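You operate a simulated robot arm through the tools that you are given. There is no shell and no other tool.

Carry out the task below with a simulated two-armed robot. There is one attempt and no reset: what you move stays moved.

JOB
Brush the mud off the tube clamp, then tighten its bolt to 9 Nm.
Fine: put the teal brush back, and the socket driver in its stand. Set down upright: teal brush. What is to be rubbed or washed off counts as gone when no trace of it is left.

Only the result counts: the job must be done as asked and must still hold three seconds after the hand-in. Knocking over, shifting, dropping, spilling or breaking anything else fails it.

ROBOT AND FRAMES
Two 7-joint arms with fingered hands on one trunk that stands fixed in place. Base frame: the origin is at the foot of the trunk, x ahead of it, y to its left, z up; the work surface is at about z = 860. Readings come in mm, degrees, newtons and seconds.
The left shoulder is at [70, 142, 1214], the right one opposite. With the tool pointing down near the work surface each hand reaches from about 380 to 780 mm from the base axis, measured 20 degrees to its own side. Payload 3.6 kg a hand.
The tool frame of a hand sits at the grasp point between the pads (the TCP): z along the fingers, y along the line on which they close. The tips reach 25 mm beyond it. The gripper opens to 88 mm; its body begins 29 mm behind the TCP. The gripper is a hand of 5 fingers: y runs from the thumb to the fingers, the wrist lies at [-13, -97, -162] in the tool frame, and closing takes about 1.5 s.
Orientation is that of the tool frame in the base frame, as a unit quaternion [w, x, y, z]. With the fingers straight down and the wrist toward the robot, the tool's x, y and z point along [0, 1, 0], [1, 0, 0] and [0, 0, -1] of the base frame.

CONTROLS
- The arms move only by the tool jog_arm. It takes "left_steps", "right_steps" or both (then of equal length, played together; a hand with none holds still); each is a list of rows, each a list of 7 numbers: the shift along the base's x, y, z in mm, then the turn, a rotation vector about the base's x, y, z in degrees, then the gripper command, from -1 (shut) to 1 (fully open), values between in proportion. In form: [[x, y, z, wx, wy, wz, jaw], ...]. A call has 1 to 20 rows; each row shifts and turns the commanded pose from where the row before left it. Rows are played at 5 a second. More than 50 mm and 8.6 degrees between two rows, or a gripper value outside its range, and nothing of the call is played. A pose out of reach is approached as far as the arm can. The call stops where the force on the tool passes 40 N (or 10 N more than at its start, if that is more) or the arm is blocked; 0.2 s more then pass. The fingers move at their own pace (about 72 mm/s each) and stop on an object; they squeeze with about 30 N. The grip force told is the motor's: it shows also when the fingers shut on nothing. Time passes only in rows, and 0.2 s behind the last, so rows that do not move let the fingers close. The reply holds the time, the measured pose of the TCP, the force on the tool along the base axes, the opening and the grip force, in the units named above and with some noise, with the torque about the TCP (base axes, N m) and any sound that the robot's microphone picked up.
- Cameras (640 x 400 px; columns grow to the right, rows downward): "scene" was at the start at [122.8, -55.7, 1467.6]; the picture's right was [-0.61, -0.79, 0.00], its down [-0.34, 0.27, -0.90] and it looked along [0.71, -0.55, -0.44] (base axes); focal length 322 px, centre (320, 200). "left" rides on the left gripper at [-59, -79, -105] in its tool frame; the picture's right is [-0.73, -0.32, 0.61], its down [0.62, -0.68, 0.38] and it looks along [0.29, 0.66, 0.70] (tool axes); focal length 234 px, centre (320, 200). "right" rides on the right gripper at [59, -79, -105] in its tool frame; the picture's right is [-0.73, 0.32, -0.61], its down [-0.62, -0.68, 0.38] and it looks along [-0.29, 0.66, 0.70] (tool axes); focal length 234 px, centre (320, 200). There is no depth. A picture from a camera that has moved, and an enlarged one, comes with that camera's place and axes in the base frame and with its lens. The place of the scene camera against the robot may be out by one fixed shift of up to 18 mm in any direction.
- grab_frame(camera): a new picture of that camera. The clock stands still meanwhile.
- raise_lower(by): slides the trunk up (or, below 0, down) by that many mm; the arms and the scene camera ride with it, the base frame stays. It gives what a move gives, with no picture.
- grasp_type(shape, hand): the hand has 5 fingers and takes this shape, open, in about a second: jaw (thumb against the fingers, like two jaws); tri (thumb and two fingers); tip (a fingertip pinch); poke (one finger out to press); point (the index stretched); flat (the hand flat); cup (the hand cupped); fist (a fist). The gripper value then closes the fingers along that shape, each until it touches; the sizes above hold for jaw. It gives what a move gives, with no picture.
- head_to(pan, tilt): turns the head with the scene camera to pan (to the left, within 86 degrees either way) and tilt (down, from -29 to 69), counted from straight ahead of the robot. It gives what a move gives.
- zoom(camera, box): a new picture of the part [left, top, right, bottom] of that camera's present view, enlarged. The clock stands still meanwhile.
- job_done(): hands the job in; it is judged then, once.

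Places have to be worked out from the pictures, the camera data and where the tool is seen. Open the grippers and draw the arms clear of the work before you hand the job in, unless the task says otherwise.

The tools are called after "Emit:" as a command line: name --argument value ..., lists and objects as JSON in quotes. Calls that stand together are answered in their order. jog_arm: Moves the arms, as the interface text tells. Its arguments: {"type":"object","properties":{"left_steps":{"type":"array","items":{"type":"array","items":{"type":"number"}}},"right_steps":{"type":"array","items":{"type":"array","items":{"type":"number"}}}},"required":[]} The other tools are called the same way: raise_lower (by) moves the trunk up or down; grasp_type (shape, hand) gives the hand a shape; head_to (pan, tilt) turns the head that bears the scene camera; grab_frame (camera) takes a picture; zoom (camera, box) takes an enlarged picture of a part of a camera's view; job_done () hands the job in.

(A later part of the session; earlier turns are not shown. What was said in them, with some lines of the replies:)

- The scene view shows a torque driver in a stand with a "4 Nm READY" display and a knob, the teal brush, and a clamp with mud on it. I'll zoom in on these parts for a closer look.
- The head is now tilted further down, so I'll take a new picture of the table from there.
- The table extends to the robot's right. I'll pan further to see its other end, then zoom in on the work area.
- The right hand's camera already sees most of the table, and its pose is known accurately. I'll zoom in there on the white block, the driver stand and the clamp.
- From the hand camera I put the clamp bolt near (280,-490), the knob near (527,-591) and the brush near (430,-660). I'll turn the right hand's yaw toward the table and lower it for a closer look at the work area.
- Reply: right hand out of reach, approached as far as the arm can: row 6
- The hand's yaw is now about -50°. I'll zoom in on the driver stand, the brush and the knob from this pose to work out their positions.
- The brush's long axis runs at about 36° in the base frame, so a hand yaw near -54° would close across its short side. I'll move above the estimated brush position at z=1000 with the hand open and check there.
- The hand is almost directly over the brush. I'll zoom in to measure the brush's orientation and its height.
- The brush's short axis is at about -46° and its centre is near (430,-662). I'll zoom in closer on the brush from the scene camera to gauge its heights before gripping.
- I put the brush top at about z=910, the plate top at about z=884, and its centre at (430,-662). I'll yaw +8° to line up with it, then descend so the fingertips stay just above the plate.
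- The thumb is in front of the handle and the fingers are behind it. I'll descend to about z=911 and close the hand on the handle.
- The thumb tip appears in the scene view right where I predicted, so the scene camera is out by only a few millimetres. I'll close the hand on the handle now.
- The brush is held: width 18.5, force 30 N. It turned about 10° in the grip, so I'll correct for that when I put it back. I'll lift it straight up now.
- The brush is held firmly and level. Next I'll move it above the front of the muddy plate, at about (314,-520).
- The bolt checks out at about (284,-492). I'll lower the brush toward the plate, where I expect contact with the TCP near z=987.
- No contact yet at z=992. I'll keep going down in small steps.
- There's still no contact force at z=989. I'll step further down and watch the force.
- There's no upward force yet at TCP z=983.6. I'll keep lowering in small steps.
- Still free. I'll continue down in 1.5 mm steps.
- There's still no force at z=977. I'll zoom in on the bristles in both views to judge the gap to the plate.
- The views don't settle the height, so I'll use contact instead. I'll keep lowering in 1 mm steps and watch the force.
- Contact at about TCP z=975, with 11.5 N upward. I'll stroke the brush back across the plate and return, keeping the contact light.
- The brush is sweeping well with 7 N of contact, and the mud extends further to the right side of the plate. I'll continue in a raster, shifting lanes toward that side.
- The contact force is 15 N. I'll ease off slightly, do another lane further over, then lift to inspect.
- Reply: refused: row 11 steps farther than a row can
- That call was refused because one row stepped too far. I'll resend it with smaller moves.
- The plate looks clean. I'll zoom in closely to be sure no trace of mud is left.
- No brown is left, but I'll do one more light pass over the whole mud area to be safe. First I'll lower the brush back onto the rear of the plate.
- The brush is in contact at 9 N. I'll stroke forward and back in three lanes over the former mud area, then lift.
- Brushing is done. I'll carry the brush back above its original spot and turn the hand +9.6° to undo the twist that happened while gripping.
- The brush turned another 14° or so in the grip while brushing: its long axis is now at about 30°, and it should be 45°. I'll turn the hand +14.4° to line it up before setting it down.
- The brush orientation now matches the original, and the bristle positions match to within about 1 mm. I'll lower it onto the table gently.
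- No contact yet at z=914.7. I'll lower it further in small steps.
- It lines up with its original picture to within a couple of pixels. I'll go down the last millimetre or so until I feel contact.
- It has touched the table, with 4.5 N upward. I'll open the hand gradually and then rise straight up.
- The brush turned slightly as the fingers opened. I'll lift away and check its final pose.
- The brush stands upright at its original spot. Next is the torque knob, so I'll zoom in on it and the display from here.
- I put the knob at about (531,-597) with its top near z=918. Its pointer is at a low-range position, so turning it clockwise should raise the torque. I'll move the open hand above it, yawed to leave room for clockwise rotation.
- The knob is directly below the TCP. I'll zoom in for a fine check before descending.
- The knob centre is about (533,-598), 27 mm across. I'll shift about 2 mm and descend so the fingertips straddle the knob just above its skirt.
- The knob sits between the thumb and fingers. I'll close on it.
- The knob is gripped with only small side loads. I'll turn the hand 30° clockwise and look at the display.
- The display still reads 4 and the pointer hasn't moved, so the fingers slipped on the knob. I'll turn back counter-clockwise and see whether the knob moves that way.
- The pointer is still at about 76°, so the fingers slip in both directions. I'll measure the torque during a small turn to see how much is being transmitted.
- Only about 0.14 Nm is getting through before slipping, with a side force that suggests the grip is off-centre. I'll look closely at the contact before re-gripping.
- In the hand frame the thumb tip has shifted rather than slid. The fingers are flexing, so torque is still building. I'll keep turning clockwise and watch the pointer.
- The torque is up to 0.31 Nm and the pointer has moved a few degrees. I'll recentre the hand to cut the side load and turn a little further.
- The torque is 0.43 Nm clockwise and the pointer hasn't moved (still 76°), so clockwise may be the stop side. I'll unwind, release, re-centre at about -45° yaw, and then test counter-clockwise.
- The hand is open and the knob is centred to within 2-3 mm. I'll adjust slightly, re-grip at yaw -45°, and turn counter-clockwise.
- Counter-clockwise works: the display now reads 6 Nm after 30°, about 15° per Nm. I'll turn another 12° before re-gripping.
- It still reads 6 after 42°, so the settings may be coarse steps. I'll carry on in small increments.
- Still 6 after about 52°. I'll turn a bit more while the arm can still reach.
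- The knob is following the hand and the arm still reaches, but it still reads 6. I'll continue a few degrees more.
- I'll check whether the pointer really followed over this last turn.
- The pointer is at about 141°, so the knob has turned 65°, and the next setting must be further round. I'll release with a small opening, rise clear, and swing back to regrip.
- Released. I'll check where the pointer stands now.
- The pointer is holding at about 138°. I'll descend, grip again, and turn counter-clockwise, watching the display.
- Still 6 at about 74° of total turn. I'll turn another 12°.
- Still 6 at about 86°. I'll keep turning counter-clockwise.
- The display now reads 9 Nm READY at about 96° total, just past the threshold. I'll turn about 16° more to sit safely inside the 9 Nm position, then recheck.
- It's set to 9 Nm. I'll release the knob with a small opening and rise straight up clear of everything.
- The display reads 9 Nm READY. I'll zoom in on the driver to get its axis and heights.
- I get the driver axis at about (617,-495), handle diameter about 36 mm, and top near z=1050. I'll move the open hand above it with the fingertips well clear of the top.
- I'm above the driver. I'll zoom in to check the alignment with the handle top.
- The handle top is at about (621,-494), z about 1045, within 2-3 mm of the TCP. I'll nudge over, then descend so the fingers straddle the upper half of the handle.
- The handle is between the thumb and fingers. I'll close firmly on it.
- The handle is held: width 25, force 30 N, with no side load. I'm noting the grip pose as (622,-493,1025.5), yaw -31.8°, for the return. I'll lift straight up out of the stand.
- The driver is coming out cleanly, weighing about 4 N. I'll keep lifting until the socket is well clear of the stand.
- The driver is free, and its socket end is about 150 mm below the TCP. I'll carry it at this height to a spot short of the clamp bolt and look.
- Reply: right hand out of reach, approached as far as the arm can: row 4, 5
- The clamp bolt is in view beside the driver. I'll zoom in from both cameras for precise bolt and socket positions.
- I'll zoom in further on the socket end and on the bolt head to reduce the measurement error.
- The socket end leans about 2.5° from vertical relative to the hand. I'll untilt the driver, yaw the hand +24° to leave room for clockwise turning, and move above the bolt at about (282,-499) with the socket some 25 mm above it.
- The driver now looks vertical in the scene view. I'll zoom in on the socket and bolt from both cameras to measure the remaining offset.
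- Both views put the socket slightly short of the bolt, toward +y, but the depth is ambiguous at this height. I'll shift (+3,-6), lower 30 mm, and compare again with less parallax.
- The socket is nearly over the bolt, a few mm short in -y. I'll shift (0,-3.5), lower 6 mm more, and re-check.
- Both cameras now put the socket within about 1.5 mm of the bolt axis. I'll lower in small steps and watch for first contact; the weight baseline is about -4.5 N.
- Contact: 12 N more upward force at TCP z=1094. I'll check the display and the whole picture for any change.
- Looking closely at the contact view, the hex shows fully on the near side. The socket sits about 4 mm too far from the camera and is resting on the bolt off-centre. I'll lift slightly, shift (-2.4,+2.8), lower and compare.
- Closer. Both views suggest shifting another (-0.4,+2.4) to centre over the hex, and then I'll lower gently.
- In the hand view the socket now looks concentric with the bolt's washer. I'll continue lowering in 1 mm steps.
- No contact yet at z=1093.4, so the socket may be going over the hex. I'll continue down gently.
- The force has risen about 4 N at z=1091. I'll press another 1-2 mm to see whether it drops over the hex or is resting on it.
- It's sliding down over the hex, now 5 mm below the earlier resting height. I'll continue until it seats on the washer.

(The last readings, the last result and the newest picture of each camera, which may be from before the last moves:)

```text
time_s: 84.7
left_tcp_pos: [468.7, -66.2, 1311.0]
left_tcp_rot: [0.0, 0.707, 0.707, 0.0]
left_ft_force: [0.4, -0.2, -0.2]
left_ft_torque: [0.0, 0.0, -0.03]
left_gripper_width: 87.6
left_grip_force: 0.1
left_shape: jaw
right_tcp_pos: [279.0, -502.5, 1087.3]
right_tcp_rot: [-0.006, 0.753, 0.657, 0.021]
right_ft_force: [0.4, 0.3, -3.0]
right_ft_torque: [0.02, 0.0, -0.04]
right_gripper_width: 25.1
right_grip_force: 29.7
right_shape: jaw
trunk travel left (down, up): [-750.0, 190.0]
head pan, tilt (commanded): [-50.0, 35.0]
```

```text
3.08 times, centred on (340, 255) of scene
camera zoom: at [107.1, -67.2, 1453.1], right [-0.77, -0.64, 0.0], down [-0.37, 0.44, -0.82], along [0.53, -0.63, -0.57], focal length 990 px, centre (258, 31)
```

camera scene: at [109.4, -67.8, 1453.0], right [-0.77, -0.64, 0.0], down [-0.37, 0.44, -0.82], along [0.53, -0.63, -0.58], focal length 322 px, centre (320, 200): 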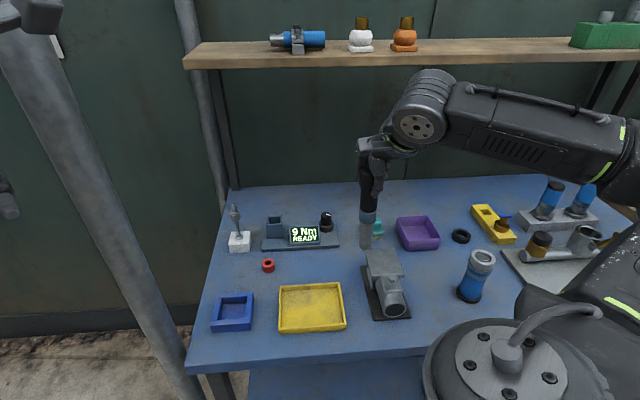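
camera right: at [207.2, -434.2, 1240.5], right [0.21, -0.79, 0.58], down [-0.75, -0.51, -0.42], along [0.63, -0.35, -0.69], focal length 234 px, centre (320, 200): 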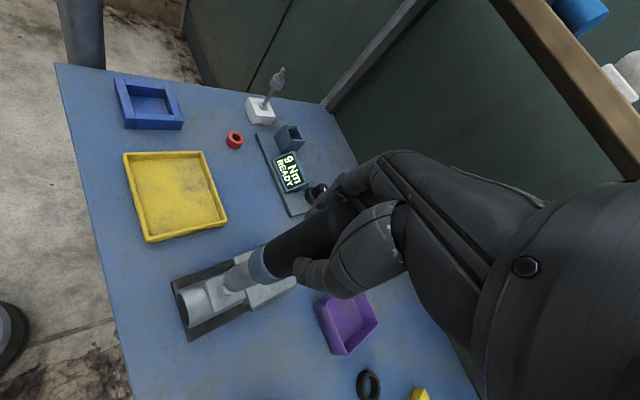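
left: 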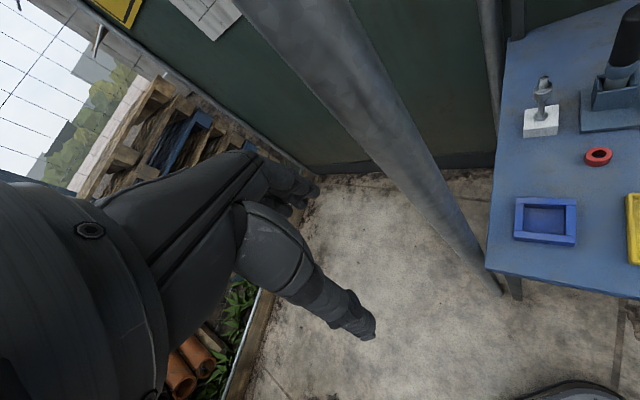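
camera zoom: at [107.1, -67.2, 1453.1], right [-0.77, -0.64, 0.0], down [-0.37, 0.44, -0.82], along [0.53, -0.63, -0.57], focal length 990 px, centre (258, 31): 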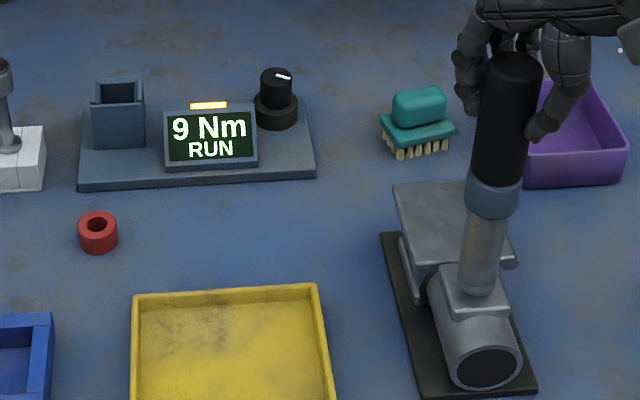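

The display now reads "9 Nm RUN" with an orange lamp, so the socket has engaged and the driver is running. I'll hold still and let it work.

Emit:
jog_arm --right_steps '[[0, 0, 0, 0, 0, 0, -1], [0, 0, 0, 0, 0, 0, -1], [0, 0, 0, 0, 0, 0, -1], [0, 0, 0, 0, 0, 0, -1], [0, 0, 0, 0, 0, 0, -1]]'

Emit:
zoom --camera "scene" --box '[240, 190, 440, 320]'

```text
time_s: 85.9
left_tcp_pos: [468.3, -66.8, 1311.0]
left_tcp_rot: [0.001, 0.707, 0.707, 0.0]
left_ft_force: [-0.6, -1.2, 0.4]
left_ft_torque: [-0.01, 0.01, -0.04]
left_gripper_width: 87.6
left_grip_force: 0.0
left_shape: jaw
right_tcp_pos: [279.9, -503.9, 1087.8]
right_tcp_rot: [-0.006, 0.753, 0.658, 0.021]
right_ft_force: [-0.9, 0.8, -3.7]
right_ft_torque: [-0.02, 0.01, 0.0]
right_gripper_width: 24.9
right_grip_force: 29.9
right_shape: jaw
trunk travel left (down, up): [-750.0, 190.0]
head pan, tilt (commanded): [-50.0, 35.0]
```

```text
3.08 times, centred on (340, 255) of scene
camera zoom: at [107.1, -67.2, 1453.1], right [-0.77, -0.64, 0.0], down [-0.37, 0.44, -0.82], along [0.53, -0.63, -0.57], focal length 990 px, centre (258, 31)
```

zoom: 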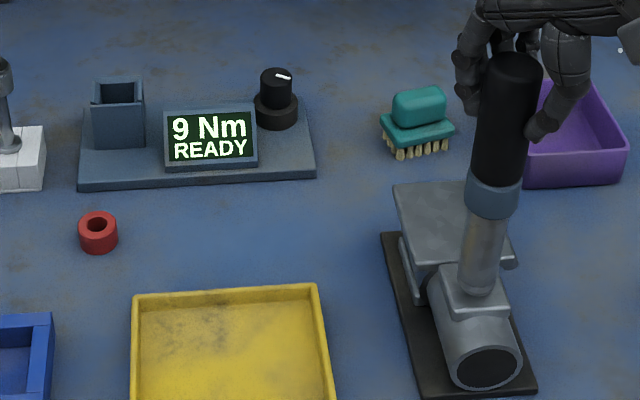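

It's back to READY because there wasn't enough pressure to keep it running. I'll press down slightly further and hold.

Emit:
jog_arm --right_steps '[[0, 0, -1, 0, 0, 0, -1], [0, 0, 0, 0, 0, 0, -1]]'

Emit:
zoom --camera "scene" --box '[240, 190, 440, 320]'

```text
time_s: 86.5
left_tcp_pos: [468.0, -66.3, 1309.5]
left_tcp_rot: [0.0, 0.707, 0.707, -0.001]
left_ft_force: [0.8, 0.4, -0.1]
left_ft_torque: [0.04, -0.02, 0.01]
left_gripper_width: 87.8
left_grip_force: 0.0
left_shape: jaw
right_tcp_pos: [277.9, -502.6, 1087.0]
right_tcp_rot: [-0.006, 0.753, 0.657, 0.022]
right_ft_force: [0.0, -0.2, 2.0]
right_ft_torque: [-0.01, -0.03, -0.01]
right_gripper_width: 25.0
right_grip_force: 30.3
right_shape: jaw
trunk travel left (down, up): [-750.0, 190.0]
head pan, tilt (commanded): [-50.0, 35.0]
```

```text
3.08 times, centred on (340, 255) of scene
camera zoom: at [106.8, -66.6, 1453.3], right [-0.77, -0.64, 0.0], down [-0.37, 0.44, -0.82], along [0.53, -0.63, -0.57], focal length 990 px, centre (258, 31)
```

zoom: 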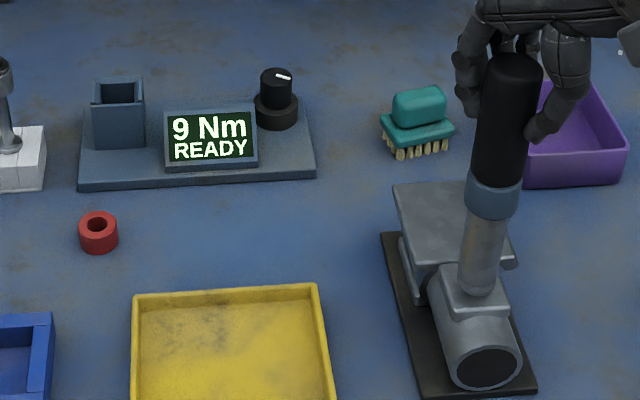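

It's seated with about 6 N and still reads READY. I'll press a bit more firmly and hold for longer.

Emit:
jog_arm --right_steps '[[0, 0, -1, 0, 0, 0, -1], [0, 0, 0, 0, 0, 0, -1], [0, 0, 0, 0, 0, 0, -1]]'

Emit:
zoom --camera "scene" --box '[240, 190, 440, 320]'

```text
time_s: 87.3
left_tcp_pos: [468.7, -65.1, 1311.2]
left_tcp_rot: [0.001, 0.707, 0.707, -0.001]
left_ft_force: [0.0, -0.1, -0.3]
left_ft_torque: [-0.02, 0.02, -0.04]
left_gripper_width: 87.6
left_grip_force: 0.2
left_shape: jaw
right_tcp_pos: [278.4, -502.6, 1085.8]
right_tcp_rot: [-0.006, 0.753, 0.657, 0.022]
right_ft_force: [0.8, 0.2, -4.0]
right_ft_torque: [0.0, -0.04, -0.02]
right_gripper_width: 25.4
right_grip_force: 29.7
right_shape: jaw
trunk travel left (down, up): [-750.0, 190.0]
head pan, tilt (commanded): [-50.0, 35.0]
```

```text
3.08 times, centred on (340, 255) of scene
camera zoom: at [107.1, -67.2, 1453.1], right [-0.77, -0.64, 0.0], down [-0.37, 0.44, -0.82], along [0.53, -0.63, -0.57], focal length 990 px, centre (258, 31)
```

zoom: 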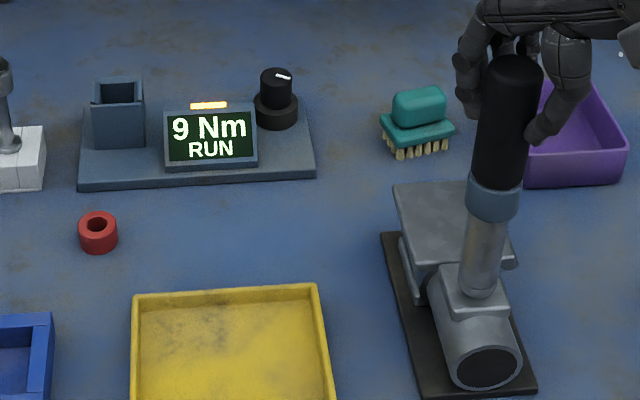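

It's running again, and the bolt sinks as it turns, which unloads the pressure. I'll follow it down with a slow, continuous feed.

Emit:
jog_arm --right_steps '[[0, 0, -0.7, 0, 0, 0, -1], [0, 0, -0.7, 0, 0, 0, -1], [0, 0, -0.7, 0, 0, 0, -1], [0, 0, -0.7, 0, 0, 0, -1]]'

Emit:
zoom --camera "scene" --box '[240, 190, 440, 320]'

```text
time_s: 88.3
left_tcp_pos: [467.9, -66.5, 1310.8]
left_tcp_rot: [-0.001, 0.707, 0.707, -0.001]
left_ft_force: [-0.4, 0.2, -0.5]
left_ft_torque: [0.02, -0.02, 0.01]
left_gripper_width: 87.5
left_grip_force: 0.1
left_shape: jaw
right_tcp_pos: [277.4, -502.5, 1083.8]
right_tcp_rot: [-0.006, 0.753, 0.658, 0.022]
right_ft_force: [0.5, 0.3, -0.8]
right_ft_torque: [-0.05, 0.02, 0.0]
right_gripper_width: 25.1
right_grip_force: 30.4
right_shape: jaw
trunk travel left (down, up): [-750.0, 190.0]
head pan, tilt (commanded): [-50.0, 35.0]
```

```text
3.08 times, centred on (340, 255) of scene
camera zoom: at [106.8, -66.7, 1453.2], right [-0.77, -0.64, 0.0], down [-0.37, 0.44, -0.82], along [0.53, -0.63, -0.57], focal length 990 px, centre (258, 31)
```

zoom: 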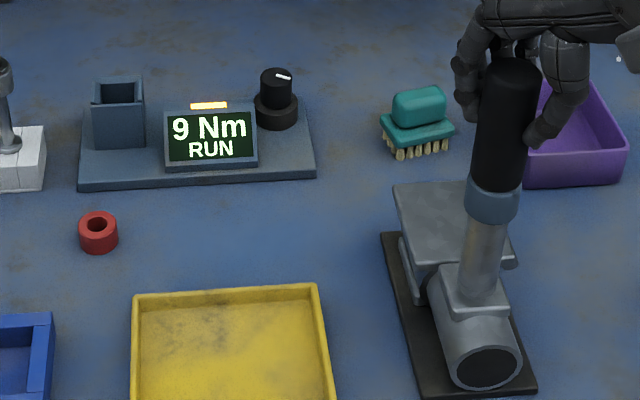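

It's still running with light pressure. I'll keep feeding down slowly.

Emit:
jog_arm --right_steps '[[0, 0, -0.7, 0, 0, 0, -1], [0, 0, -0.7, 0, 0, 0, -1], [0, 0, -0.7, 0, 0, 0, -1], [0, 0, -0.7, 0, 0, 0, -1], [0, 0, -0.7, 0, 0, 0, -1]]'

Emit:
zoom --camera "scene" --box '[240, 190, 440, 320]'

```text
time_s: 89.5
left_tcp_pos: [466.6, -63.7, 1311.7]
left_tcp_rot: [0.002, 0.707, 0.707, -0.001]
left_ft_force: [-0.1, -1.0, -0.1]
left_ft_torque: [0.0, 0.0, -0.03]
left_gripper_width: 87.7
left_grip_force: 0.1
left_shape: jaw
right_tcp_pos: [277.5, -500.2, 1081.5]
right_tcp_rot: [-0.003, 0.753, 0.658, 0.022]
right_ft_force: [0.2, 1.5, 20.4]
right_ft_torque: [-0.03, -0.1, 0.0]
right_gripper_width: 25.8
right_grip_force: 30.3
right_shape: jaw
trunk travel left (down, up): [-750.0, 190.0]
head pan, tilt (commanded): [-50.0, 35.0]
```

```text
3.08 times, centred on (340, 255) of scene
camera zoom: at [104.8, -63.1, 1453.7], right [-0.77, -0.64, 0.0], down [-0.37, 0.44, -0.82], along [0.53, -0.63, -0.57], focal length 990 px, centre (258, 31)
```

zoom: 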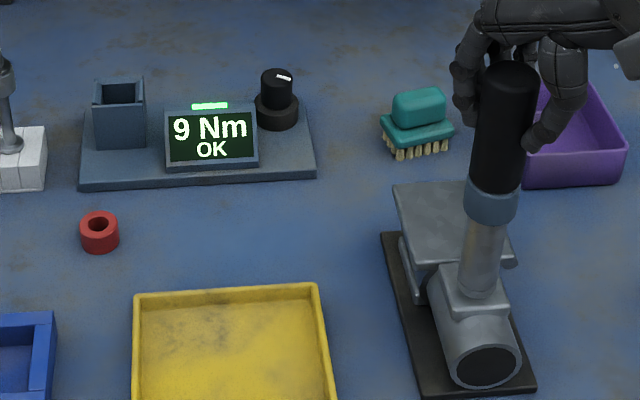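

The display shows "9 Nm OK" with a green lamp, so the bolt is tightened. I'll lift the driver straight up off the bolt.

Emit:
jog_arm --right_steps '[[0, 0, 3, 0, 0, 0, -1], [0, 0, 4, 0, 0, 0, -1], [0, 0, 8, 0, 0, 0, -1], [0, 0, 15, 0, 0, 0, -1], [0, 0, 30, 0, 0, 0, -1], [0, 0, 0, 0, 0, 0, -1]]'

Emit:
zoom --camera "scene" --box '[240, 150, 440, 320]'

Emit:
grab_frame --camera "right"

```text
time_s: 90.9
left_tcp_pos: [468.6, -67.6, 1310.4]
left_tcp_rot: [0.0, 0.707, 0.707, 0.0]
left_ft_force: [0.8, 0.0, -0.7]
left_ft_torque: [0.01, 0.02, 0.01]
left_gripper_width: 87.8
left_grip_force: 0.0
left_shape: jaw
right_tcp_pos: [277.1, -502.8, 1140.4]
right_tcp_rot: [-0.006, 0.753, 0.657, 0.022]
right_ft_force: [-0.2, -0.1, -4.6]
right_ft_torque: [0.07, 0.01, 0.01]
right_gripper_width: 25.2
right_grip_force: 30.2
right_shape: jaw
trunk travel left (down, up): [-750.0, 190.0]
head pan, tilt (commanded): [-50.0, 35.0]
```

```text
2.35 times, centred on (340, 235) of scene
camera zoom: at [107.2, -67.4, 1453.1], right [-0.77, -0.64, 0.0], down [-0.37, 0.44, -0.82], along [0.53, -0.63, -0.57], focal length 757 px, centre (273, 118)
```

zoom: 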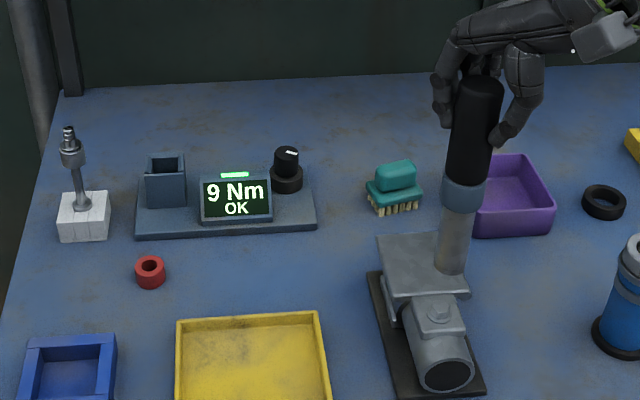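

```text
taken
camera right: at [205.9, -438.7, 1245.9], right [0.21, -0.79, 0.58], down [-0.75, -0.51, -0.42], along [0.63, -0.35, -0.69], focal length 234 px, centre (320, 200)
```

right: 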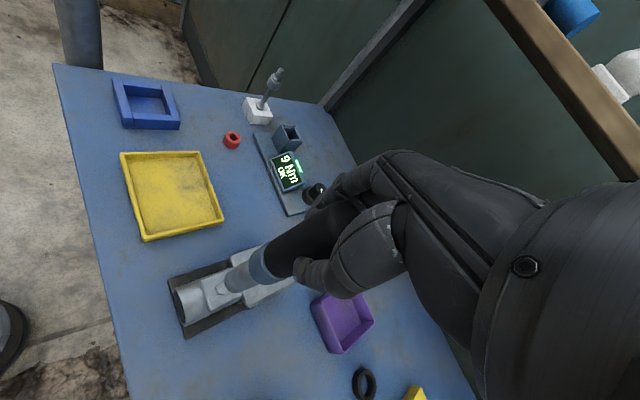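

The bolt is done. To return the driver, I'll reverse the hand to its removal orientation (vertical, yaw -32°) so the driver goes back exactly as it came out. First the reverse yaw and untilt, while moving up and away from the clamp.

Emit:
jog_arm --right_steps '[[0, 0, 5, 0, 0, -8, -1], [10, 0, 0, 0, 0, -8, -1], [20, 0, 0, 0, 0, -8, -1], [20, 0, 0, -1.34, 2.18, 0, -1], [23, 6, 0, 0, 0, 0, -1], [0, 0, 0, 0, 0, 0, -1]]'

Emit:
zoom --camera "right" --box '[210, 230, 290, 310]'

Emit:
zoom --camera "right" --box '[160, 160, 400, 360]'

```text
time_s: 92.3
left_tcp_pos: [467.8, -66.6, 1310.3]
left_tcp_rot: [0.0, 0.707, 0.707, 0.001]
left_ft_force: [0.5, 0.1, 0.4]
left_ft_torque: [-0.04, 0.02, 0.02]
left_gripper_width: 87.7
left_grip_force: 0.0
left_shape: jaw
right_tcp_pos: [352.9, -496.7, 1144.6]
right_tcp_rot: [-0.001, 0.874, 0.486, 0.0]
right_ft_force: [-0.2, 0.4, -4.4]
right_ft_torque: [0.01, -0.01, 0.0]
right_gripper_width: 25.0
right_grip_force: 30.1
right_shape: jaw
trunk travel left (down, up): [-750.0, 190.0]
head pan, tilt (commanded): [-50.0, 35.0]
```

```text
5.00 times, centred on (250, 270) of right
camera zoom: at [317.3, -406.1, 1250.5], right [-0.11, -0.79, 0.61], down [-0.91, -0.17, -0.38], along [0.41, -0.59, -0.7], focal length 1171 px, centre (670, -150)
```

zoom: 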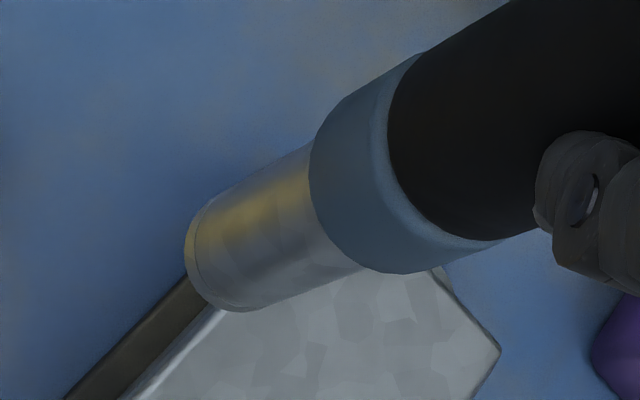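

```text
2.00 times, centred on (280, 260) of right
camera zoom: at [317.3, -406.1, 1250.5], right [-0.11, -0.79, 0.61], down [-0.91, -0.17, -0.38], along [0.41, -0.59, -0.7], focal length 468 px, centre (400, 80)
```

zoom: 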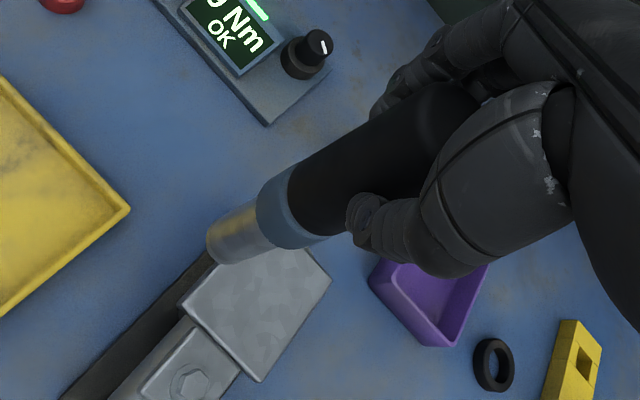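

The driver sits in the hand almost exactly as when it was lifted, within about 2 mm. I'll carry it back above the stand along the same path.

Emit:
jog_arm --right_steps '[[38.3, 0.3, 0, 0, 0, 0, -1], [38.3, 0.3, 0, 0, 0, 0, -1], [38.3, 0.3, 0, 0, 0, 0, -1], [38.3, 0.3, 0, 0, 0, 0, -1], [38.3, 0.3, 0, 0, 0, 0, -1], [38.3, 0.3, 0, 0, 0, 0, -1], [38.3, 0.3, 0, 0, 0, 0, -1], [0, 0, 0, 0, 0, 0, -1]]'

Emit:
zoom --camera "right" --box '[160, 160, 400, 360]'

Emit:
zoom --camera "scene" --box '[210, 60, 370, 260]'

```text
time_s: 94.1
left_tcp_pos: [468.2, -67.8, 1310.4]
left_tcp_rot: [0.0, 0.707, 0.707, -0.001]
left_ft_force: [-0.2, -0.5, 0.0]
left_ft_torque: [0.04, -0.02, 0.0]
left_gripper_width: 87.9
left_grip_force: 0.0
left_shape: jaw
right_tcp_pos: [620.4, -496.9, 1144.0]
right_tcp_rot: [-0.001, 0.874, 0.487, 0.001]
right_ft_force: [-0.1, 0.8, -4.6]
right_ft_torque: [-0.01, -0.01, 0.01]
right_gripper_width: 25.1
right_grip_force: 29.9
right_shape: jaw
trunk travel left (down, up): [-750.0, 190.0]
head pan, tilt (commanded): [-50.0, 35.0]
```

```text
2.00 times, centred on (280, 260) of right
camera zoom: at [584.3, -405.0, 1249.0], right [-0.11, -0.79, 0.61], down [-0.91, -0.17, -0.38], along [0.41, -0.59, -0.7], focal length 468 px, centre (400, 80)
```

zoom: 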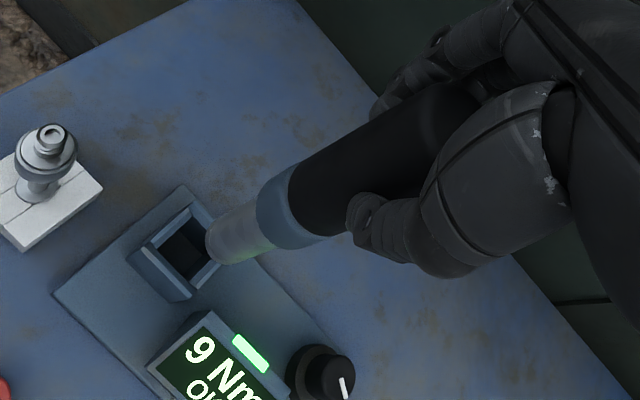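

```text
2.00 times, centred on (290, 160) of scene
camera zoom: at [106.7, -67.6, 1453.2], right [-0.77, -0.64, 0.0], down [-0.37, 0.44, -0.82], along [0.53, -0.63, -0.57], focal length 644 px, centre (380, 280)
```

zoom: 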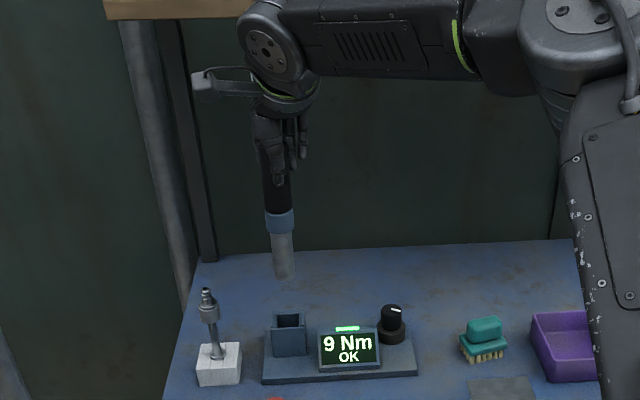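

I'm about 2 mm off the removal position. I'll correct (+0.7,+1.5) and descend to just above the holder for a check.

Emit:
jog_arm --right_steps '[[0.7, 1.5, -20, 0, 0, 0, -1], [0, 0, -20, 0, 0, 0, -1], [0, 0, -15, 0, 0, 0, -1], [0, 0, 0, 0, 0, 0, -1]]'

Emit:
zoom --camera "right" --box '[190, 220, 290, 320]'

Emit:
zoom --camera "scene" --box '[250, 170, 330, 250]'

```text
time_s: 95.1
left_tcp_pos: [470.1, -67.0, 1310.1]
left_tcp_rot: [0.0, 0.707, 0.707, 0.0]
left_ft_force: [0.5, -0.2, -0.7]
left_ft_torque: [-0.01, -0.02, 0.0]
left_gripper_width: 87.6
left_grip_force: 0.1
left_shape: jaw
right_tcp_pos: [620.5, -494.8, 1088.1]
right_tcp_rot: [-0.001, 0.874, 0.486, 0.0]
right_ft_force: [-0.1, 0.0, -4.6]
right_ft_torque: [0.03, 0.02, 0.02]
right_gripper_width: 25.1
right_grip_force: 29.8
right_shape: jaw
trunk travel left (down, up): [-750.0, 190.0]
head pan, tilt (commanded): [-50.0, 35.0]
```

```text
4.00 times, centred on (240, 270) of right
camera zoom: at [585.1, -402.7, 1194.0], right [-0.11, -0.79, 0.61], down [-0.91, -0.17, -0.38], along [0.41, -0.59, -0.7], focal length 937 px, centre (640, -80)
```

zoom: 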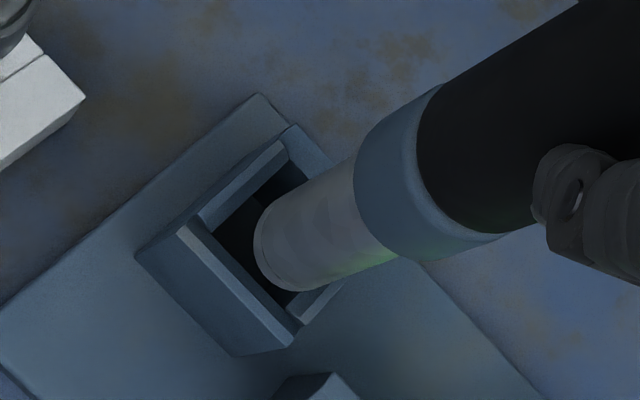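

```text
5.00 times, centred on (290, 210) of scene
camera zoom: at [107.9, -67.2, 1453.1], right [-0.77, -0.64, 0.0], down [-0.37, 0.44, -0.82], along [0.53, -0.63, -0.57], focal length 1609 px, centre (470, 150)
```

zoom: 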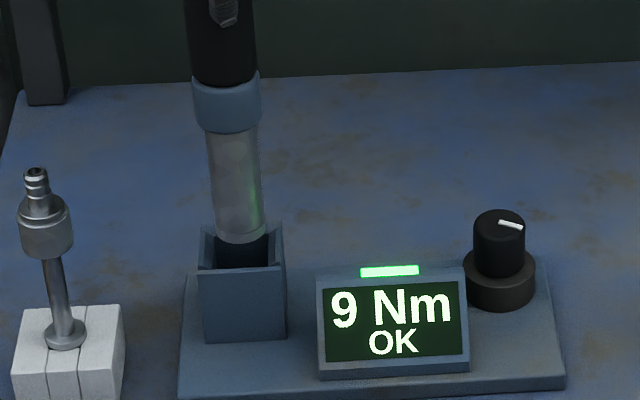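

The socket is centred over the holder opening in the scene view. I'll keep descending gently and watch the forces.

Emit:
jog_arm --right_steps '[[0.5, 0.3, -6, 0, 0, 0, -1], [0, 0, -6, 0, 0, 0, -1], [0, 0, -5, 0, 0, 0, -1], [0, 0, 0, 0, 0, 0, -1]]'

Emit:
zoom --camera "right" --box '[190, 220, 290, 320]'

Emit:
zoom --camera "scene" --box '[250, 170, 330, 250]'

```text
time_s: 96.1
left_tcp_pos: [468.5, -66.6, 1311.0]
left_tcp_rot: [0.0, 0.707, 0.708, 0.0]
left_ft_force: [-0.3, -0.3, 0.4]
left_ft_torque: [-0.05, -0.02, 0.01]
left_gripper_width: 87.7
left_grip_force: 0.2
left_shape: jaw
right_tcp_pos: [621.6, -491.7, 1072.7]
right_tcp_rot: [0.0, 0.874, 0.486, 0.0]
right_ft_force: [-0.5, -0.2, -4.5]
right_ft_torque: [-0.02, 0.03, -0.04]
right_gripper_width: 25.2
right_grip_force: 30.3
right_shape: jaw
trunk travel left (down, up): [-750.0, 190.0]
head pan, tilt (commanded): [-50.0, 35.0]
```

```text
4.00 times, centred on (240, 270) of right
camera zoom: at [586.3, -401.6, 1177.3], right [-0.11, -0.79, 0.61], down [-0.91, -0.17, -0.38], along [0.41, -0.59, -0.7], focal length 937 px, centre (640, -80)
```

zoom: 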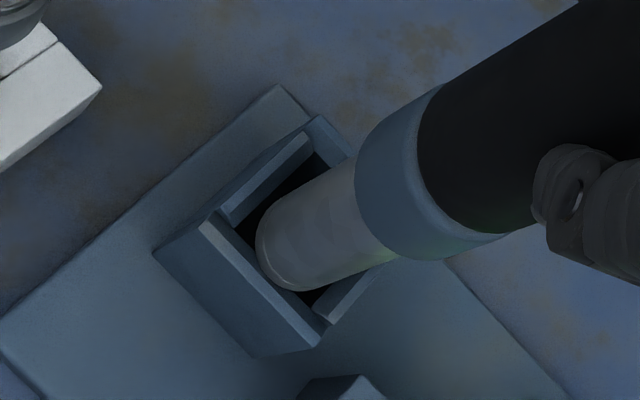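

```text
5.00 times, centred on (290, 210) of scene
camera zoom: at [107.7, -67.4, 1453.1], right [-0.77, -0.64, 0.0], down [-0.37, 0.44, -0.82], along [0.53, -0.63, -0.57], focal length 1609 px, centre (470, 150)
```

zoom: 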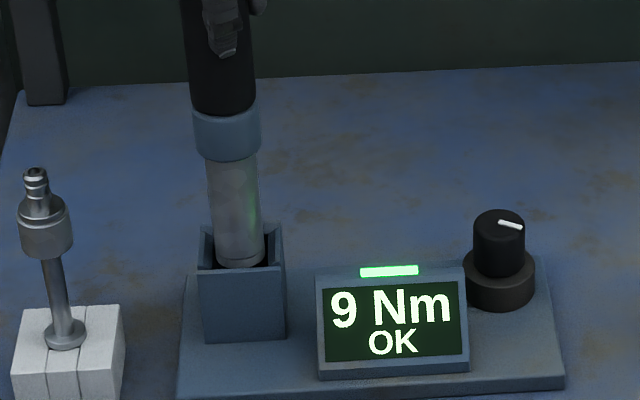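

The socket is entering the holder with no side force. I'll continue down in small steps.

Emit:
jog_arm --right_steps '[[0, 0, -5, 0, 0, 0, -1], [0, 0, -5, 0, 0, 0, -1], [0, 0, -5, 0, 0, 0, -1], [0, 0, 0, 0, 0, 0, -1]]'

Emit:
jog_arm --right_steps '[[0, 0, -5, 0, 0, 0, -1], [0, 0, -5, 0, 0, 0, -1], [0, 0, -5, 0, 0, 0, -1], [0, 0, 0, 0, 0, 0, -1]]'

Emit:
zoom --camera "right" --box '[190, 220, 290, 320]'

Emit:
zoom --camera "scene" --box '[250, 170, 330, 250]'

```text
time_s: 97.1
left_tcp_pos: [470.1, -66.3, 1310.7]
left_tcp_rot: [0.0, 0.707, 0.707, 0.0]
left_ft_force: [0.3, -0.1, -0.9]
left_ft_torque: [-0.03, -0.04, 0.0]
left_gripper_width: 87.6
left_grip_force: 0.0
left_shape: jaw
right_tcp_pos: [620.6, -492.3, 1056.9]
right_tcp_rot: [-0.001, 0.874, 0.486, 0.0]
right_ft_force: [0.7, -0.1, -3.9]
right_ft_torque: [-0.06, -0.11, 0.0]
right_gripper_width: 25.4
right_grip_force: 29.9
right_shape: jaw
trunk travel left (down, up): [-750.0, 190.0]
head pan, tilt (commanded): [-50.0, 35.0]
```

```text
time_s: 98.1
left_tcp_pos: [468.5, -67.2, 1310.2]
left_tcp_rot: [0.0, 0.707, 0.707, 0.0]
left_ft_force: [0.9, 0.3, 1.0]
left_ft_torque: [0.0, -0.01, 0.02]
left_gripper_width: 87.5
left_grip_force: 0.2
left_shape: jaw
right_tcp_pos: [621.3, -493.2, 1043.5]
right_tcp_rot: [-0.001, 0.874, 0.486, -0.001]
right_ft_force: [1.2, -1.0, -4.3]
right_ft_torque: [-0.04, -0.08, -0.04]
right_gripper_width: 25.1
right_grip_force: 29.8
right_shape: jaw
trunk travel left (down, up): [-750.0, 190.0]
head pan, tilt (commanded): [-50.0, 35.0]
```

```text
4.00 times, centred on (240, 270) of right
camera zoom: at [585.9, -402.1, 1147.2], right [-0.11, -0.79, 0.61], down [-0.91, -0.17, -0.38], along [0.4, -0.59, -0.7], focal length 937 px, centre (640, -80)
```

zoom: 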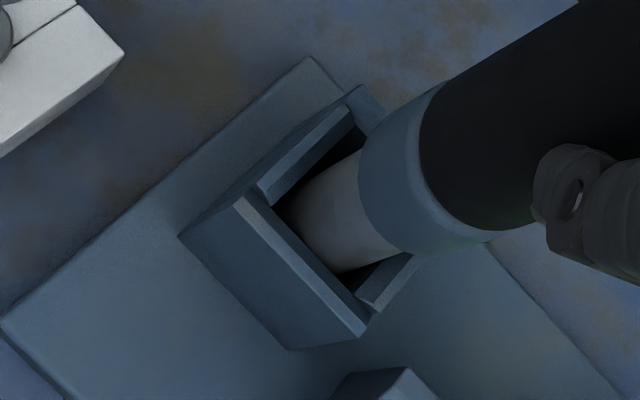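

```text
5.00 times, centred on (290, 210) of scene
camera zoom: at [107.8, -67.4, 1453.1], right [-0.77, -0.64, 0.0], down [-0.37, 0.44, -0.82], along [0.53, -0.63, -0.57], focal length 1609 px, centre (470, 150)
```

zoom: 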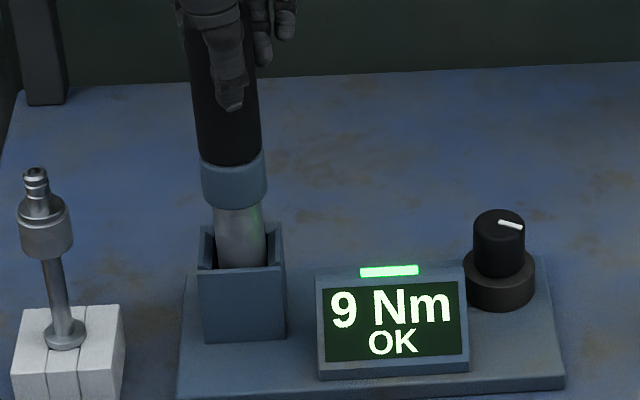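

It's going in smoothly. I'll lower toward the original seating height (TCP z about 1025) and then feel for the bottom.

Emit:
jog_arm --right_steps '[[0, 0, -5, 0, 0, 0, -1], [0, 0, -5, 0, 0, 0, -1], [0, 0, -3, 0, 0, 0, -1], [0, 0, -1, 0, 0, 0, -1], [0, 0, 0, 0, 0, 0, -1]]'

```text
time_s: 99.3
left_tcp_pos: [468.8, -65.9, 1310.2]
left_tcp_rot: [0.001, 0.707, 0.707, 0.0]
left_ft_force: [0.4, -0.2, -0.6]
left_ft_torque: [-0.03, -0.02, 0.03]
left_gripper_width: 87.7
left_grip_force: 0.1
left_shape: jaw
right_tcp_pos: [620.7, -491.9, 1029.3]
right_tcp_rot: [-0.001, 0.874, 0.486, -0.001]
right_ft_force: [0.5, -0.7, -2.9]
right_ft_torque: [-0.04, -0.08, 0.0]
right_gripper_width: 25.2
right_grip_force: 30.3
right_shape: jaw
trunk travel left (down, up): [-750.0, 190.0]
head pan, tilt (commanded): [-50.0, 35.0]
```

It's almost at the original depth. I'll go down in 1 mm steps to feel the floor.

Emit:
jog_arm --right_steps '[[0, 0, -1, 0, 0, 0, -1], [0, 0, -1, 0, 0, 0, -1], [0, 0, -1, 0, 0, 0, -1], [0, 0, 0, 0, 0, 0, -1]]'

```text
time_s: 100.3
left_tcp_pos: [467.1, -65.4, 1310.4]
left_tcp_rot: [0.0, 0.707, 0.707, 0.0]
left_ft_force: [-0.8, 0.2, 0.1]
left_ft_torque: [-0.02, -0.01, 0.01]
left_gripper_width: 87.8
left_grip_force: 0.1
left_shape: jaw
right_tcp_pos: [620.4, -493.0, 1026.3]
right_tcp_rot: [0.001, 0.874, 0.487, 0.0]
right_ft_force: [0.2, -0.6, 4.1]
right_ft_torque: [-0.08, -0.11, -0.02]
right_gripper_width: 25.2
right_grip_force: 29.9
right_shape: jaw
trunk travel left (down, up): [-750.0, 190.0]
head pan, tilt (commanded): [-50.0, 35.0]
```

It's seated: the force rises at z=1026, matching the original depth. I'll confirm visually, then open the hand gradually.

Emit:
zoom --camera "scene" --box '[250, 150, 330, 250]'

Emit:
jog_arm --right_steps '[[0, 0, 0.5, 0, 0, 0, -0.4], [0, 0, 0, 0, 0, 0, 0], [0, 0, 0, 0, 0, 0, 0.5], [0, 0, 0, 0, 0, 0, 1], [0, 0, 0, 0, 0, 0, 1], [0, 0, 0, 0, 0, 0, 1], [0, 0, 0, 0, 0, 0, 1]]'

Emit:
zoom --camera "scene" --box '[250, 150, 330, 250]'

Emit:
grab_frame --camera "right"

```text
4.00 times, centred on (290, 200) of scene
camera zoom: at [106.2, -66.2, 1453.4], right [-0.77, -0.64, 0.0], down [-0.37, 0.44, -0.82], along [0.53, -0.63, -0.57], focal length 1287 px, centre (440, 200)
```

zoom: 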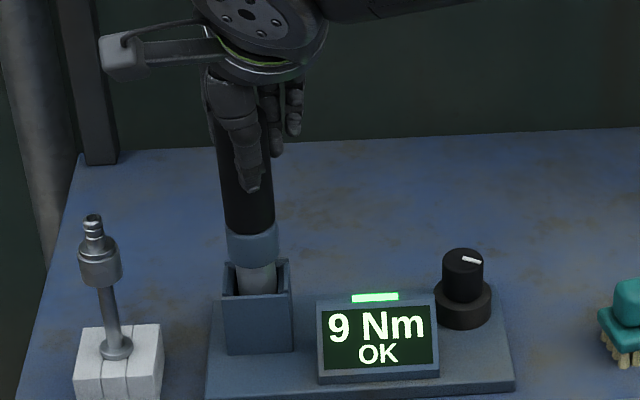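

```text
time_s: 101.9
left_tcp_pos: [469.0, -66.6, 1310.3]
left_tcp_rot: [0.0, 0.707, 0.707, 0.0]
left_ft_force: [0.1, 0.4, -0.8]
left_ft_torque: [-0.03, -0.03, -0.01]
left_gripper_width: 87.7
left_grip_force: 0.0
left_shape: jaw
right_tcp_pos: [621.3, -492.6, 1025.0]
right_tcp_rot: [0.0, 0.874, 0.486, 0.0]
right_ft_force: [-0.2, 0.0, -0.1]
right_ft_torque: [0.0, 0.0, 0.0]
right_gripper_width: 87.6
right_grip_force: 0.1
right_shape: jaw
trunk travel left (down, up): [-750.0, 190.0]
head pan, tilt (commanded): [-50.0, 35.0]
```

```text
4.00 times, centred on (290, 200) of scene
camera zoom: at [107.0, -66.8, 1453.2], right [-0.77, -0.64, 0.0], down [-0.37, 0.44, -0.82], along [0.53, -0.63, -0.57], focal length 1287 px, centre (440, 200)
```

zoom: 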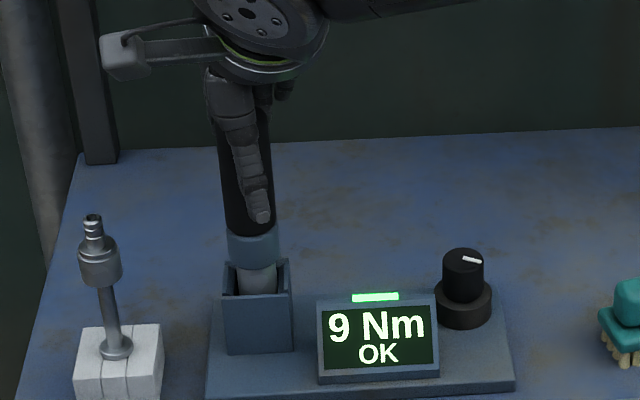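

```text
taken
camera right: at [585.3, -401.8, 1131.0], right [-0.11, -0.79, 0.61], down [-0.91, -0.17, -0.38], along [0.41, -0.59, -0.7], focal length 234 px, centre (320, 200)
```

right: 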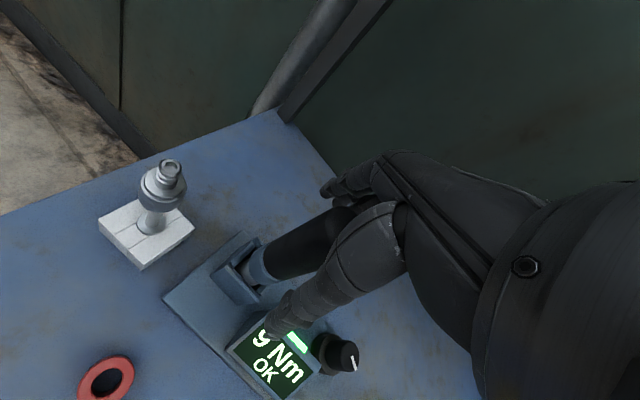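

The driver stands in its holder and the hand is open. I'll raise the hand straight up until the fingertips clear the handle.

Emit:
jog_arm --right_steps '[[0, 0, 15, 0, 0, 0, 1], [0, 0, 25, 0, 0, 0, 1], [0, 0, 35, 0, 0, 0, 1], [0, 0, 40, 0, 0, 0, 1], [0, 0, 0, 0, 0, 0, 1]]'

Emit:
grab_frame --camera "scene"

Emit:
grab_frame --camera "right"

```text
time_s: 103.1
left_tcp_pos: [468.8, -66.6, 1310.2]
left_tcp_rot: [0.0, 0.707, 0.707, 0.0]
left_ft_force: [0.6, -0.1, 0.6]
left_ft_torque: [0.01, -0.01, 0.01]
left_gripper_width: 87.8
left_grip_force: 0.0
left_shape: jaw
right_tcp_pos: [621.1, -491.6, 1140.5]
right_tcp_rot: [0.0, 0.874, 0.486, 0.001]
right_ft_force: [-0.2, -0.4, 0.2]
right_ft_torque: [-0.04, -0.02, 0.0]
right_gripper_width: 87.5
right_grip_force: 0.0
right_shape: jaw
trunk travel left (down, up): [-750.0, 190.0]
head pan, tilt (commanded): [-50.0, 35.0]
```

```text
taken
camera scene: at [107.2, -67.1, 1453.1], right [-0.77, -0.64, 0.0], down [-0.37, 0.44, -0.82], along [0.53, -0.63, -0.57], focal length 322 px, centre (320, 200)
```

scene: 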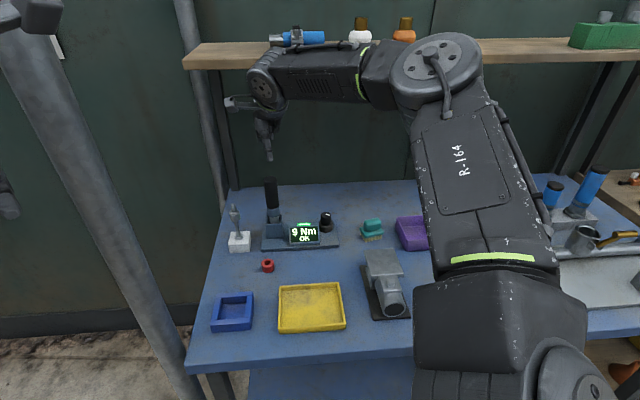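

```text
taken
camera right: at [586.1, -401.5, 1246.4], right [-0.11, -0.79, 0.61], down [-0.91, -0.17, -0.38], along [0.41, -0.59, -0.7], focal length 234 px, centre (320, 200)
```

right: 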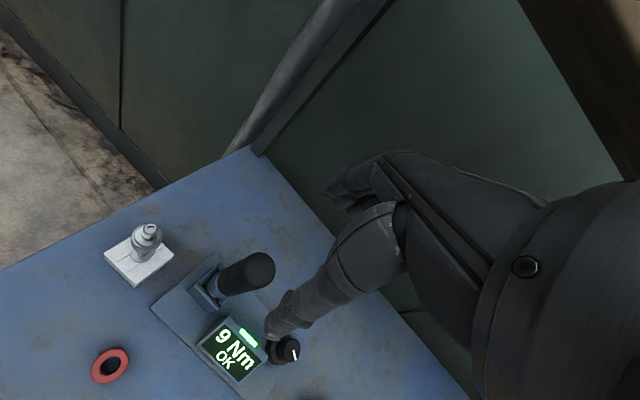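

The driver stands upright in its stand. I'll draw the right arm back and up to about its starting pose, clear of the work.

Emit:
jog_arm --right_steps '[[-35, 9, 5, 0, 0, 0, 1], [-35, 9, 15, 0, 0, 0, 1], [-35, 9, 20, 0, 0, 0, 1], [-35, 9, 20, 0, 0, 0, 1], [-35, 9, 20, 0, 0, 0, 1], [-35, 9, 20, 0, 0, 0, 1], [-35, 9, 20, 0, 0, 4, 1], [-35, 9, 20, 0, 0, 8, 1], [-35, 9, 20, 0, 0, 8, 1], [0, 0, 0, 0, 0, 8, 1], [0, 0, 0, 0, 0, 0, 1]]'

Emit:
grab_frame --camera "scene"

Emit:
grab_frame --camera "right"

```text
time_s: 105.5
left_tcp_pos: [469.4, -67.0, 1310.1]
left_tcp_rot: [0.0, 0.707, 0.707, 0.0]
left_ft_force: [0.4, 0.5, 0.0]
left_ft_torque: [0.02, 0.01, 0.01]
left_gripper_width: 87.8
left_grip_force: 0.0
left_shape: jaw
right_tcp_pos: [306.0, -414.6, 1302.4]
right_tcp_rot: [-0.001, 0.729, 0.684, -0.001]
right_ft_force: [-0.1, 0.0, 0.7]
right_ft_torque: [0.02, -0.03, -0.01]
right_gripper_width: 87.6
right_grip_force: 0.0
right_shape: jaw
trunk travel left (down, up): [-750.0, 190.0]
head pan, tilt (commanded): [-50.0, 35.0]
```

```text
taken
camera scene: at [107.3, -67.1, 1453.1], right [-0.77, -0.64, 0.0], down [-0.37, 0.44, -0.82], along [0.53, -0.63, -0.57], focal length 322 px, centre (320, 200)
```

scene: 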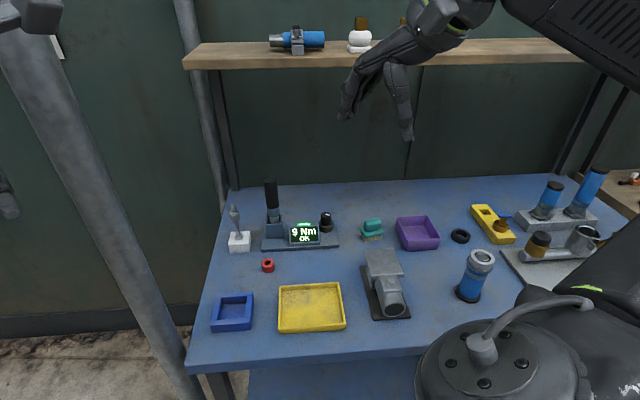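

```text
taken
camera right: at [231.9, -350.1, 1406.7], right [0.28, -0.75, 0.61], down [-0.72, -0.58, -0.38], along [0.64, -0.33, -0.7], focal length 234 px, centre (320, 200)
```

right: 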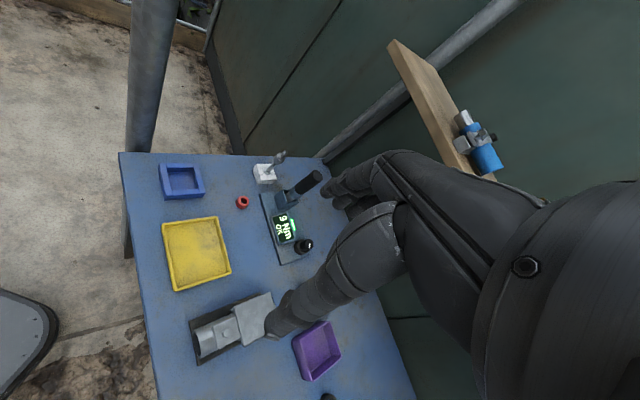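

Both arms are clear. I'll turn the head back to its starting view so I can compare directly with the first pictures and check the plate, brush and driver.

Emit:
head_to --pan -37.8 --tilt 25.9

Emit:
zoom --camera "scene" --box '[240, 220, 440, 345]'

Emit:
zoom --camera "scene" --box '[400, 270, 608, 400]'

Emit:
zoom --camera "scene" --box '[420, 310, 500, 400]'

```text
time_s: 106.2
left_tcp_pos: [467.8, -66.3, 1310.4]
left_tcp_rot: [0.0, 0.707, 0.707, 0.0]
left_ft_force: [1.0, 0.0, 0.4]
left_ft_torque: [0.01, 0.01, -0.03]
left_gripper_width: 87.6
left_grip_force: 0.0
left_shape: jaw
right_tcp_pos: [305.0, -412.7, 1301.7]
right_tcp_rot: [0.001, 0.73, 0.683, 0.0]
right_ft_force: [0.2, 0.0, 0.6]
right_ft_torque: [0.02, 0.01, 0.0]
right_gripper_width: 87.9
right_grip_force: 0.0
right_shape: jaw
trunk travel left (down, up): [-750.0, 190.0]
head pan, tilt (commanded): [-37.8, 25.9]
```

```text
3.20 times, centred on (340, 282) of scene
camera zoom: at [122.4, -55.3, 1467.5], right [-0.61, -0.79, 0.0], down [-0.35, 0.27, -0.9], along [0.71, -0.55, -0.44], focal length 1030 px, centre (256, -64)
```

zoom: 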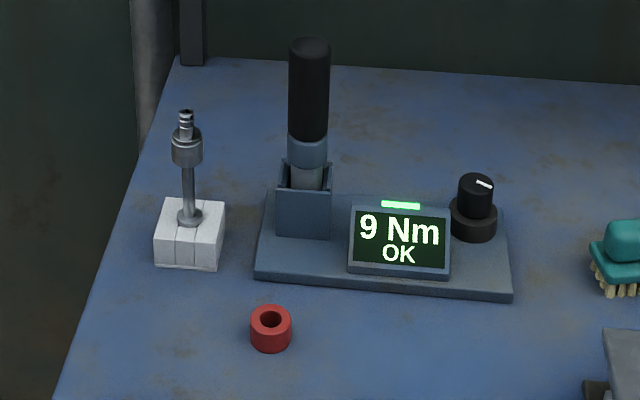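

```text
3.08 times, centred on (504, 335) of scene
camera zoom: at [122.4, -55.3, 1467.5], right [-0.61, -0.79, 0.0], down [-0.35, 0.27, -0.9], along [0.71, -0.55, -0.44], focal length 990 px, centre (-246, -215)
```

zoom: 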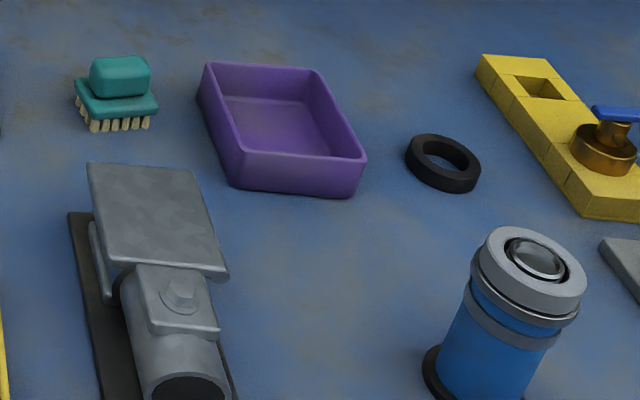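

```text
4.44 times, centred on (460, 355) of scene
camera zoom: at [122.4, -55.3, 1467.5], right [-0.61, -0.79, 0.0], down [-0.35, 0.27, -0.9], along [0.71, -0.55, -0.44], focal length 1430 px, centre (-302, -489)
```

zoom: 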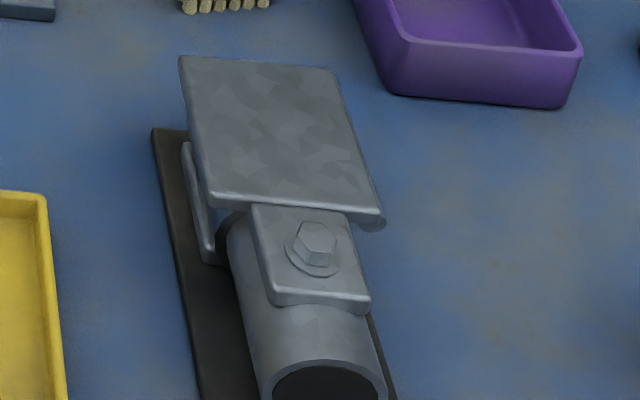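

The plate shows no mud, the bolt is tightened (display reads 9 Nm OK), the driver is in its stand, and the brush is upright within a few millimetres of its original spot, turned about 9°. Nothing else looks moved, and both hands are open and clear, so I'm handing in.

Emit:
job_done

```text
The job is handed in.
```

I brushed the mud off the tube clamp and tightened its bolt to 9 Nm, then handed the job in. I haven't seen a pass or fail result.

- **Mud:** close-up views from both cameras showed none left on the clamp. I made a second light pass over the whole area to be sure.
- **Bolt:** I turned the knob from 4 Nm to 9 Nm, and the display read "9 Nm OK" with a green light when the driver finished. The knob is still at 9 Nm.
- **Brush:** it stands upright within a few millimetres of where it started, but turned about 9°. It twisted in the grip and shifted again on release.
- **Socket driver:** it is back in its stand at the depth it started from.

Compared with the first pictures, nothing else on the table looks moved. Both grippers are open and both arms are clear of the work.
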